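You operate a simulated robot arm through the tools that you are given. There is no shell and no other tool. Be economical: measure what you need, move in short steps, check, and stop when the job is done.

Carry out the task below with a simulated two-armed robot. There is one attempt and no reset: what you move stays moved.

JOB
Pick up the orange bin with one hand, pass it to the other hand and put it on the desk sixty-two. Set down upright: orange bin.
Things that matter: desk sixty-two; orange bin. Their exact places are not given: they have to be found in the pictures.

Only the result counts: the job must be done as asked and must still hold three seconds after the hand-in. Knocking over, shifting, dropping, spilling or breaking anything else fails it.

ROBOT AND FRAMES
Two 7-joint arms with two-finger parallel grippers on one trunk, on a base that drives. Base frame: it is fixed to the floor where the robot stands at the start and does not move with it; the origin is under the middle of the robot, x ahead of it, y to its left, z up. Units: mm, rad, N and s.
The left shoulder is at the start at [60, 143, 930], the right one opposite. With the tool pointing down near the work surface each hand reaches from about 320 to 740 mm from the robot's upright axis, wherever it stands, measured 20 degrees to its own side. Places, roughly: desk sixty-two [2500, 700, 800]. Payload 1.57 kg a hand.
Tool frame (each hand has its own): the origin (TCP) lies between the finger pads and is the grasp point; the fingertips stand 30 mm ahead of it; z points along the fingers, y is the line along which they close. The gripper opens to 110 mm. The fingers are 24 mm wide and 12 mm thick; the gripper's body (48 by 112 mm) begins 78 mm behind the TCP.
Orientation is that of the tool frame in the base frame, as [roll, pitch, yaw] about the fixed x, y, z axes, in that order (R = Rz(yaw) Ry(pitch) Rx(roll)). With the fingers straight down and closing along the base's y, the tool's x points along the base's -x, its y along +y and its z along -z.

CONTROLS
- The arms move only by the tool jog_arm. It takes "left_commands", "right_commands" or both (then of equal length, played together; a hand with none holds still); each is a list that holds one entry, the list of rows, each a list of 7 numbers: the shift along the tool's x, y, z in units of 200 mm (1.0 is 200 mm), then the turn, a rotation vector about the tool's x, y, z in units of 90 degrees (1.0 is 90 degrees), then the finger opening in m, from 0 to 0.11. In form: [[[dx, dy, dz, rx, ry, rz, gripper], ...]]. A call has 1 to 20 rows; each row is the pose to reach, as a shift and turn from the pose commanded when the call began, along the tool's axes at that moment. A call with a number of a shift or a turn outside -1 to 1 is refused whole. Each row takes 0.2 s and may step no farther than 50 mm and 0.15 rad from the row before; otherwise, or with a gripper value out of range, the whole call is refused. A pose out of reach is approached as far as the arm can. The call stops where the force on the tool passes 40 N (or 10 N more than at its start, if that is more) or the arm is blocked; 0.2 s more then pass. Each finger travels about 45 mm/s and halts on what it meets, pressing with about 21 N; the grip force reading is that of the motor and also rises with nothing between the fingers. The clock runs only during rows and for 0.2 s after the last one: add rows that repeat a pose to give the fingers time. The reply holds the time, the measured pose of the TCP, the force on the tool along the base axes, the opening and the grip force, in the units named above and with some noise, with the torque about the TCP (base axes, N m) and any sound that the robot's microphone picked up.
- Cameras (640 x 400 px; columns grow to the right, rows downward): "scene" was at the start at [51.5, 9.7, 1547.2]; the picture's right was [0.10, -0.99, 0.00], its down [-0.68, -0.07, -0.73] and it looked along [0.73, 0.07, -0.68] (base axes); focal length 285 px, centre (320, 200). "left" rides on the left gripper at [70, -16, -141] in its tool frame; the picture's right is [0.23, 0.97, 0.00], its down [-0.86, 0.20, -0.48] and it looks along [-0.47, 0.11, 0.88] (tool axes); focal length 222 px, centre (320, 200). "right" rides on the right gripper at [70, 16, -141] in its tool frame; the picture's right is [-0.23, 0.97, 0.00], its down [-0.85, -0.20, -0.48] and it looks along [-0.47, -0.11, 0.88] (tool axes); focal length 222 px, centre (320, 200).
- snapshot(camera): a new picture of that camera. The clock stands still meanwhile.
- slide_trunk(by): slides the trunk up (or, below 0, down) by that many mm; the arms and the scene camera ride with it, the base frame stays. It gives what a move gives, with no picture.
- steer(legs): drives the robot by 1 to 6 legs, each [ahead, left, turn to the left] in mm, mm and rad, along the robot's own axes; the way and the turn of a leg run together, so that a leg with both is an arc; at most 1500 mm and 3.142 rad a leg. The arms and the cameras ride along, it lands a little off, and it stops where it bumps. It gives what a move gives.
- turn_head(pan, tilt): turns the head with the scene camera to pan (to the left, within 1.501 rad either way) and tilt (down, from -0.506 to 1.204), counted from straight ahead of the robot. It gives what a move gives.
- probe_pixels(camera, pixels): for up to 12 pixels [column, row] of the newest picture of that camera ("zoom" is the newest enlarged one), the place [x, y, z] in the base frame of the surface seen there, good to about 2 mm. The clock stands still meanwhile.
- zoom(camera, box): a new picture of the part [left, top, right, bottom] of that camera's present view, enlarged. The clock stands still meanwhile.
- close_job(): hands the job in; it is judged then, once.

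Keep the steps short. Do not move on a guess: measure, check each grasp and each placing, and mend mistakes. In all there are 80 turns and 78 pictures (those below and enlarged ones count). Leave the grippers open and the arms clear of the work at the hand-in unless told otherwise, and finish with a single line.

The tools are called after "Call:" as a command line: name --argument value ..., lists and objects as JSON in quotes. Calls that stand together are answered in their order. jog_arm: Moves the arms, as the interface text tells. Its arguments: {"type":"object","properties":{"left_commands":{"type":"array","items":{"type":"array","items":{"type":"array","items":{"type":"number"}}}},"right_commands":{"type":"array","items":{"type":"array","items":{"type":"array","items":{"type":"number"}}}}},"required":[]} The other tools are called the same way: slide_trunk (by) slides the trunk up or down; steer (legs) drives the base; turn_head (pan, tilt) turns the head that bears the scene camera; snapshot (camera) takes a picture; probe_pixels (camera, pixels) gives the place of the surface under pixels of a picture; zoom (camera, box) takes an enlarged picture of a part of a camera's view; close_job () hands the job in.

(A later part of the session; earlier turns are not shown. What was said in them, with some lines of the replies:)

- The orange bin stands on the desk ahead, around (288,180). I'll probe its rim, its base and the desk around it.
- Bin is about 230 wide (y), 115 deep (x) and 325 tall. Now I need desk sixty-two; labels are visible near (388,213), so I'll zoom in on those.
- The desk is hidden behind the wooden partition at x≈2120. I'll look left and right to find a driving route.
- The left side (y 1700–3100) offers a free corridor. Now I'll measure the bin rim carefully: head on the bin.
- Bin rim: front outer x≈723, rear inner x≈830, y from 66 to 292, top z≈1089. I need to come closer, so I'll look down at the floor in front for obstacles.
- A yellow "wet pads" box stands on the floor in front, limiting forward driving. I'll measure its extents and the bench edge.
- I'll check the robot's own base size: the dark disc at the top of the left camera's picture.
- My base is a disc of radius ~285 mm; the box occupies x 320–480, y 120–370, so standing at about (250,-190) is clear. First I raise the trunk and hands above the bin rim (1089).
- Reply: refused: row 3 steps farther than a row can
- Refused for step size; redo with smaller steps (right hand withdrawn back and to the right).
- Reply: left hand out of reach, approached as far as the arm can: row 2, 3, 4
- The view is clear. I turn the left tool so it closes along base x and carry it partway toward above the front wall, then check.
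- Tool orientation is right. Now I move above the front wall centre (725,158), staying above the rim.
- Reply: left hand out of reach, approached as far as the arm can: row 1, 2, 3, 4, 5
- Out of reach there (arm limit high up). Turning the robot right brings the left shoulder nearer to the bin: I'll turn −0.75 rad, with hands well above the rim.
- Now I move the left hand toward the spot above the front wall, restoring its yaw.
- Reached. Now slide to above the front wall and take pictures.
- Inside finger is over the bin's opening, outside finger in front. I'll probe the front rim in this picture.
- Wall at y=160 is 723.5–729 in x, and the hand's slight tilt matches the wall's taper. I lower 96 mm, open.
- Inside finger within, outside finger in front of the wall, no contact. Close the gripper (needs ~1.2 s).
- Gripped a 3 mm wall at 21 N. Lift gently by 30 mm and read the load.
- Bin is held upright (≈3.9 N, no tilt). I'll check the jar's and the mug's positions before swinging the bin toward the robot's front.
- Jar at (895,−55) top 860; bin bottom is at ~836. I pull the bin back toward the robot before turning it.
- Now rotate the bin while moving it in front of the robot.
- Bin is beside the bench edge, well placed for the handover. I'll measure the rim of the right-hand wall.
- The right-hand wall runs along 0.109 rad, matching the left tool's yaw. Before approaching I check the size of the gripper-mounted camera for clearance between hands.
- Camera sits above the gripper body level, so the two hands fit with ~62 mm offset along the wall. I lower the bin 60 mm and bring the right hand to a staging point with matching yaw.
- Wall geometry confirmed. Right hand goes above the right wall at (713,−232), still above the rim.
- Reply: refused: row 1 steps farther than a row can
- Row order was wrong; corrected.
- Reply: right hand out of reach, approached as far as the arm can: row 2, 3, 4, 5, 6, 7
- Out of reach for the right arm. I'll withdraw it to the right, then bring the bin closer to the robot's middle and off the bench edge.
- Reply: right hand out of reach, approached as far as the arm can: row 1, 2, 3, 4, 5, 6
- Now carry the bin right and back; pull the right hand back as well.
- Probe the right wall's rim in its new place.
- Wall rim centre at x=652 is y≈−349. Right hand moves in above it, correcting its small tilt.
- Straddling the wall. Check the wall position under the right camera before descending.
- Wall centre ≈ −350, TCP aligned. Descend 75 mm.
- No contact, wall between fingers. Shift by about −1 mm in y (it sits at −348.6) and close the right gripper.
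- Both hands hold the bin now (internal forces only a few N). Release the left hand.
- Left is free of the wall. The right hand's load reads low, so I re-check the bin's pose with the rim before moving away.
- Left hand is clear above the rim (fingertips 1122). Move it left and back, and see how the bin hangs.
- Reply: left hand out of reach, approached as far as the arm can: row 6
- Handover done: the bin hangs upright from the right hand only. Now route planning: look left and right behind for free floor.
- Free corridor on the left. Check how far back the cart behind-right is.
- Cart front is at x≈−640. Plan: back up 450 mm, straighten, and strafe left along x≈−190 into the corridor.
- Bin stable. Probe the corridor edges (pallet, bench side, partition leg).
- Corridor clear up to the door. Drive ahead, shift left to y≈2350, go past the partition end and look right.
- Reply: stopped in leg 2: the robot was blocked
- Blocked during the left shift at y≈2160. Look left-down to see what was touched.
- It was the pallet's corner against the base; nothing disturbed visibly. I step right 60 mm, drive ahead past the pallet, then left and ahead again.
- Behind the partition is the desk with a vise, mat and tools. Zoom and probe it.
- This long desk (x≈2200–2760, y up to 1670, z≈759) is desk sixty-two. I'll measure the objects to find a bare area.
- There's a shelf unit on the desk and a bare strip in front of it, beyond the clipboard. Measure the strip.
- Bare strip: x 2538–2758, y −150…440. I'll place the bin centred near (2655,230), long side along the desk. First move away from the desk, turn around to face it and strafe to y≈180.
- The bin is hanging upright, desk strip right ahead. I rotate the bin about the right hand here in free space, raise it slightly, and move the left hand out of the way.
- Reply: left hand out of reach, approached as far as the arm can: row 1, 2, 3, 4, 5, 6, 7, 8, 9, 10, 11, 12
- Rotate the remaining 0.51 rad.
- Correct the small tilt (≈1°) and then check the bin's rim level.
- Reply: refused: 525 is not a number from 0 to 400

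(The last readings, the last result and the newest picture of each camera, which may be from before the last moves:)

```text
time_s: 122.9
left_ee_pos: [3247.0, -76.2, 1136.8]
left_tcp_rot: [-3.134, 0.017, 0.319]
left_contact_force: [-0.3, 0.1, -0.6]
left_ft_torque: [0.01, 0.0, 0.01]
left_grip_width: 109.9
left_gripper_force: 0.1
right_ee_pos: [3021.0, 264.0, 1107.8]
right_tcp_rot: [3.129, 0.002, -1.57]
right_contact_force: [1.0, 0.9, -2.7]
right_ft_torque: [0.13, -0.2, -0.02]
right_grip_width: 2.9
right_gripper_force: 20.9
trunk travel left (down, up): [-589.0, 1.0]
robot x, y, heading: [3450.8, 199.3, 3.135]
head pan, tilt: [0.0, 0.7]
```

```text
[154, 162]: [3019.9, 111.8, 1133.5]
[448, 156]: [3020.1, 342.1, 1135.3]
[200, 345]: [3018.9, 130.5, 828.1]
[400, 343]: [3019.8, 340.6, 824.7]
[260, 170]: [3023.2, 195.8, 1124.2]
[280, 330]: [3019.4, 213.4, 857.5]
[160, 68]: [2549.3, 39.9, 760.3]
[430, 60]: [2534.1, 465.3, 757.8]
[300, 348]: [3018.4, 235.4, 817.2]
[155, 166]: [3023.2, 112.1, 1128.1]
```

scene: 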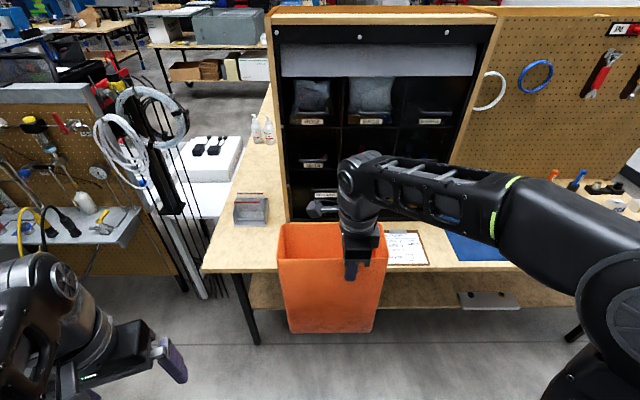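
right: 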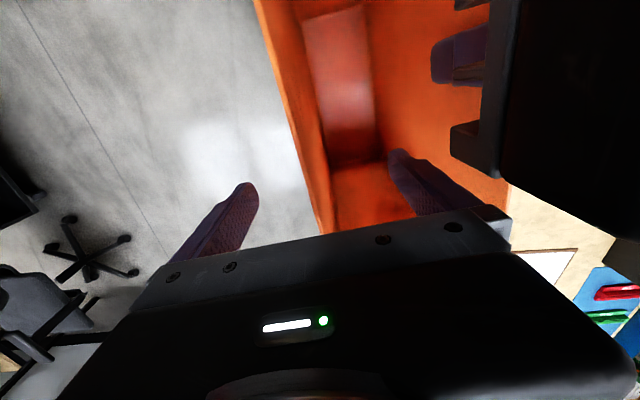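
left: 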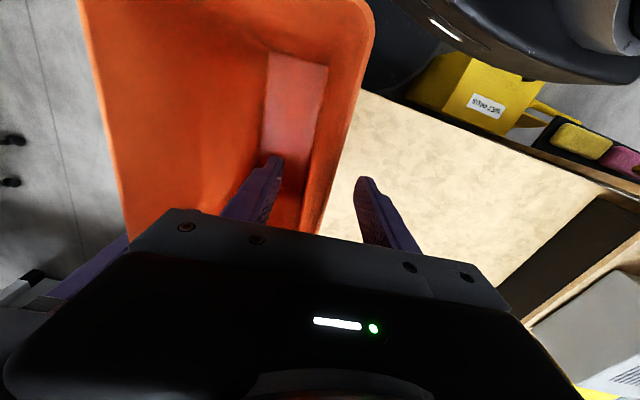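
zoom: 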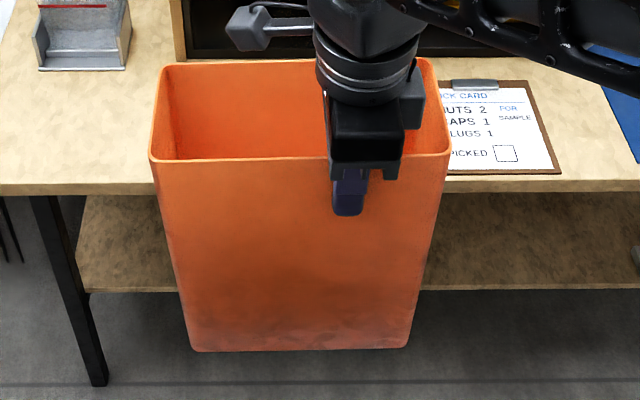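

Bin is upright: rim level 1134, bottom ≈806. Drive ahead 310 mm to bring it above the bare strip.

Call:
steer --legs '[[310, 0, 0]]'

Call:
snapshot --camera "scene"

```text
time_s: 125.0
left_ee_pos: [2943.8, -75.3, 1135.6]
left_tcp_rot: [-3.133, 0.017, 0.324]
left_contact_force: [0.0, 0.3, -0.6]
left_ft_torque: [0.01, -0.05, 0.0]
left_grip_width: 110.1
left_gripper_force: 0.1
right_ee_pos: [2716.9, 264.0, 1106.2]
right_tcp_rot: [3.129, 0.003, -1.568]
right_contact_force: [-0.3, 0.0, -3.7]
right_ft_torque: [0.11, -0.15, -0.03]
right_grip_width: 2.8
right_gripper_force: 20.6
trunk travel left (down, up): [-589.0, 1.0]
robot x, y, heading: [3147.4, 195.9, 3.136]
head pan, tilt: [0.0, 0.7]
```

```text
28 pictures are left
```

scene: 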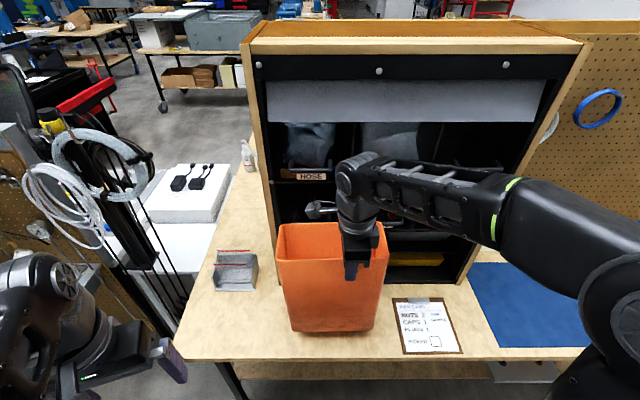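

Bin hangs over the strip, with clearance to shelf, clipboard and holder. Lower 38 mm (and 12 mm toward the shelf), then check.

Call:
jog_arm --right_commands '[[[0, 0.03, 0.04, 0, 0, 0, 0], [0, 0.06, 0.08, 0, 0, 0, 0], [0, 0.06, 0.12, 0, 0, 0, 0], [0, 0.06, 0.16, 0, 0, 0, 0], [0, 0.06, 0.19, 0, 0, 0, 0], [0, 0.06, 0.19, 0, 0, 0, 0]]]'

Call:
zoom --camera "scene" --box '[250, 210, 410, 350]'

Call:
probe_pixels --camera "scene" --pixels '[[335, 325], [335, 340], [300, 325], [370, 325], [335, 330]]'

```text
time_s: 126.3
left_ee_pos: [2944.4, -75.3, 1135.3]
left_tcp_rot: [-3.133, 0.017, 0.322]
left_contact_force: [-0.9, -0.2, 0.5]
left_ft_torque: [0.02, 0.01, -0.02]
left_grip_width: 109.8
left_gripper_force: 0.1
right_ee_pos: [2706.4, 264.2, 1069.7]
right_tcp_rot: [3.129, 0.002, -1.567]
right_contact_force: [-0.6, 0.3, -2.5]
right_ft_torque: [0.1, -0.16, 0.01]
right_grip_width: 2.9
right_gripper_force: 20.9
trunk travel left (down, up): [-589.0, 1.0]
robot x, y, heading: [3144.5, 197.6, 3.139]
head pan, tilt: [0.0, 0.7]
```

```text
2.86 times, centred on (330, 280) of scene
```

zoom: 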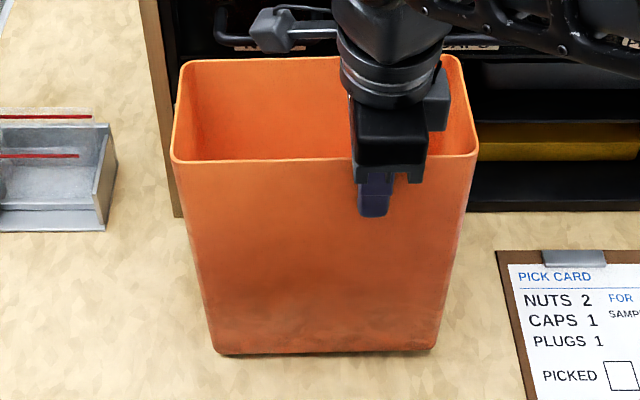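

```text
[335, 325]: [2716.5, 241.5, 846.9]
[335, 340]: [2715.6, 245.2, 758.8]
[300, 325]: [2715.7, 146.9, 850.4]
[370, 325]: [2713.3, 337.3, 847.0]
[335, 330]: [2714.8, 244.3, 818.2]
```

Nearly down. Continue in 1.5 mm steps watching the force.

Call:
jog_arm --right_commands '[[[0, 0, 0.008, 0, 0, 0, 0], [0, 0, 0.016, 0, 0, 0, 0], [0, 0, 0.024, 0, 0, 0, 0], [0, 0, 0.032, 0, 0, 0, 0], [0, 0, 0.032, 0, 0, 0, 0]]]'

```text
time_s: 127.5
left_ee_pos: [2945.6, -75.2, 1135.0]
left_tcp_rot: [-3.134, 0.018, 0.323]
left_contact_force: [-0.4, -0.5, 0.1]
left_ft_torque: [0.01, -0.02, 0.02]
left_grip_width: 110.2
left_gripper_force: 0.0
right_ee_pos: [2706.6, 264.3, 1062.6]
right_tcp_rot: [3.13, 0.002, -1.568]
right_contact_force: [-0.8, 0.2, -3.1]
right_ft_torque: [0.08, -0.14, 0.0]
right_grip_width: 2.9
right_gripper_force: 21.2
trunk travel left (down, up): [-589.0, 1.0]
robot x, y, heading: [3147.4, 196.9, 3.136]
head pan, tilt: [0.0, 0.7]
```

Call:
jog_arm --right_commands '[[[0, 0, 0.006, 0, 0, 0, 0], [0, 0, 0.012, 0, 0, 0, 0], [0, 0, 0.018, 0, 0, 0, 0], [0, 0, 0.018, 0, 0, 0, 0]]]'

Call:
zoom --camera "scene" --box '[290, 310, 380, 360]'

Call:
probe_pixels --camera "zoom" --pixels '[[320, 200], [320, 170], [320, 220], [320, 185], [150, 185], [480, 185]]'

```text
time_s: 128.6
left_ee_pos: [2945.9, -74.4, 1137.0]
left_tcp_rot: [-3.134, 0.02, 0.323]
left_contact_force: [0.9, -0.6, 1.0]
left_ft_torque: [-0.01, -0.01, 0.0]
left_grip_width: 109.9
left_gripper_force: 0.0
right_ee_pos: [2706.4, 265.6, 1061.6]
right_tcp_rot: [3.126, 0.0, -1.568]
right_contact_force: [0.5, 4.9, 10.5]
right_ft_torque: [-0.48, -0.23, 0.03]
right_grip_width: 2.8
right_gripper_force: 20.3
trunk travel left (down, up): [-589.0, 1.0]
robot x, y, heading: [3144.6, 200.5, 3.141]
head pan, tilt: [0.0, 0.7]
```

```text
7.11 times, centred on (335, 335) of scene
```

zoom: 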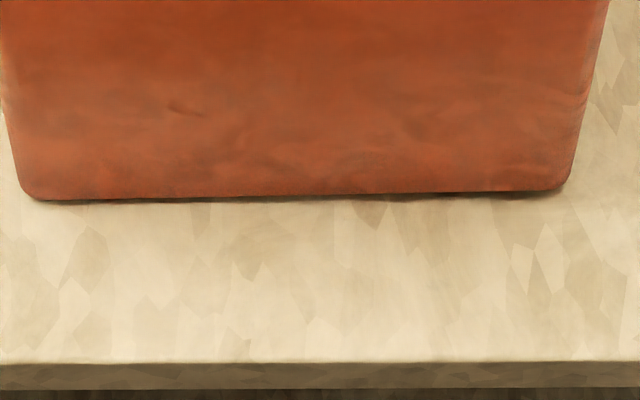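

```text
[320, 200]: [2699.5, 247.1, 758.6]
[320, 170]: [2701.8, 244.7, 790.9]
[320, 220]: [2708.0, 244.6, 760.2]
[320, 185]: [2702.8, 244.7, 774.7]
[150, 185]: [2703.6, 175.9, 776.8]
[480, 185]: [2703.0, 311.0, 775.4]
```

Contact reached (+10 N up on the hand); the base is on the desk. Release slowly.

Call:
jog_arm --right_commands '[[[0, 0, -0.002, 0, 0, 0, 0.005], [0, 0, -0.002, 0, 0, 0, 0.015], [0, 0, -0.002, 0, 0, 0, 0.03], [0, 0, -0.002, 0, 0, 0, 0.05], [0, 0, -0.002, 0, 0, 0, 0.06], [0, 0, -0.002, 0, 0, 0, 0.06]]]'

Call:
snapshot --camera "right"

Call:
snapshot --camera "scene"

```text
time_s: 129.9
left_ee_pos: [2945.0, -74.2, 1136.2]
left_tcp_rot: [-3.136, 0.017, 0.323]
left_contact_force: [0.0, 0.1, 0.1]
left_ft_torque: [-0.02, 0.02, 0.04]
left_grip_width: 110.3
left_gripper_force: 0.0
right_ee_pos: [2706.3, 263.9, 1059.9]
right_tcp_rot: [3.13, 0.003, -1.567]
right_contact_force: [0.5, -1.1, -0.5]
right_ft_torque: [-0.02, 0.0, -0.01]
right_grip_width: 59.9
right_gripper_force: 0.0
trunk travel left (down, up): [-589.0, 1.0]
robot x, y, heading: [3143.2, 195.6, 3.137]
head pan, tilt: [0.0, 0.7]
```

```text
25 pictures are left
```

right: 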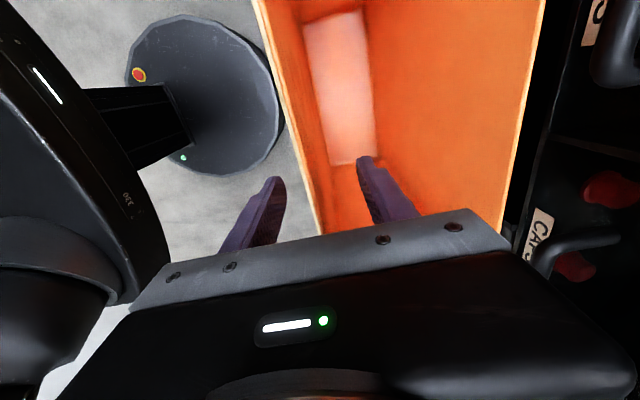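

```text
24 pictures are left
```

scene: 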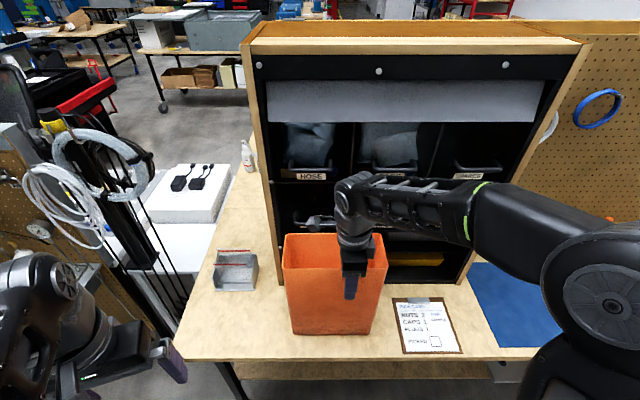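

Released and the bin stands on the desk. Raise the right hand straight up by 85 mm.

Call:
jog_arm --right_commands '[[[0, 0, -0.1, 0, 0, 0, 0.06], [0, 0, -0.2, 0, 0, 0, 0.06], [0, 0, -0.3, 0, 0, 0, 0.06], [0, 0, -0.4, 0, 0, 0, 0.06], [0, 0, -0.43, 0, 0, 0, 0.06]]]'

```text
time_s: 131.2
left_ee_pos: [2945.4, -74.8, 1135.3]
left_tcp_rot: [-3.134, 0.017, 0.321]
left_contact_force: [0.4, 0.8, -0.2]
left_ft_torque: [0.02, 0.05, 0.0]
left_grip_width: 109.7
left_gripper_force: 0.1
right_ee_pos: [2706.6, 264.6, 1146.4]
right_tcp_rot: [3.13, 0.002, -1.567]
right_contact_force: [-0.5, 0.1, 0.9]
right_ft_torque: [0.0, 0.0, 0.02]
right_grip_width: 60.2
right_gripper_force: 0.1
trunk travel left (down, up): [-589.0, 1.0]
robot x, y, heading: [3148.4, 198.1, 3.137]
head pan, tilt: [0.0, 0.7]
```

Fingertips (1116) are above the rim (1089). Back the robot off 350 mm, open fully and take a final look.

Call:
steer --legs '[[-350, 0, 0]]'

Call:
jog_arm --right_commands '[[[0, 0, 0, 0, 0, 0, 0.11], [0, 0, 0, 0, 0, 0, 0.11], [0, 0, 0, 0, 0, 0, 0.11], [0, 0, 0, 0, 0, 0, 0.11]]]'

Call:
snapshot --camera "scene"

Call:
probe_pixels --camera "scene" --pixels '[[290, 200], [370, 200], [330, 240], [300, 180], [360, 180]]'

```text
time_s: 133.4
left_ee_pos: [3293.2, -75.7, 1136.1]
left_tcp_rot: [-3.133, 0.02, 0.322]
left_contact_force: [1.5, -1.0, 0.3]
left_ft_torque: [-0.02, 0.02, 0.01]
left_grip_width: 109.8
left_gripper_force: 0.1
right_ee_pos: [3055.5, 263.4, 1145.9]
right_tcp_rot: [3.128, 0.002, -1.568]
right_contact_force: [0.2, 0.1, -0.3]
right_ft_torque: [-0.03, 0.01, 0.03]
right_grip_width: 59.9
right_gripper_force: 0.2
trunk travel left (down, up): [-589.0, 1.0]
robot x, y, heading: [3491.2, 192.3, 3.141]
head pan, tilt: [0.0, 0.7]
```

```text
time_s: 134.4
left_ee_pos: [3292.8, -76.5, 1135.3]
left_tcp_rot: [-3.134, 0.017, 0.324]
left_contact_force: [0.1, -0.2, -0.5]
left_ft_torque: [0.01, 0.01, -0.02]
left_grip_width: 110.1
left_gripper_force: 0.0
right_ee_pos: [3054.9, 264.5, 1146.1]
right_tcp_rot: [3.129, 0.002, -1.568]
right_contact_force: [0.1, -0.5, 0.6]
right_ft_torque: [-0.01, -0.01, -0.02]
right_grip_width: 110.1
right_gripper_force: 0.0
trunk travel left (down, up): [-589.0, 1.0]
robot x, y, heading: [3494.9, 194.3, 3.135]
head pan, tilt: [0.0, 0.7]
```

```text
23 pictures are left
```

scene: 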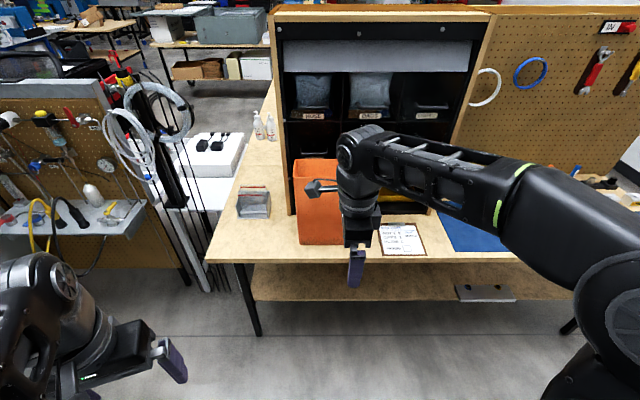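

```text
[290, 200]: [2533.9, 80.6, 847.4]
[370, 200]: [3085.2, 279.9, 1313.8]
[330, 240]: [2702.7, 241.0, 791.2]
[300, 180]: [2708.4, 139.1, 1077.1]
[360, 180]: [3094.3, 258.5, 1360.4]
```

The bin stands upright on desk sixty-two; its front face is at x 2703–2708 with the normal taper. Both grippers are open and clear of the work. Handing in.

Call:
close_job

```text
The job is handed in.
```

The orange bin was picked up with the left hand, passed to the right hand and set upright on desk sixty-two, and the job is handed in; on the way the base bumped the pallet by the left wall, with nothing seen to move.
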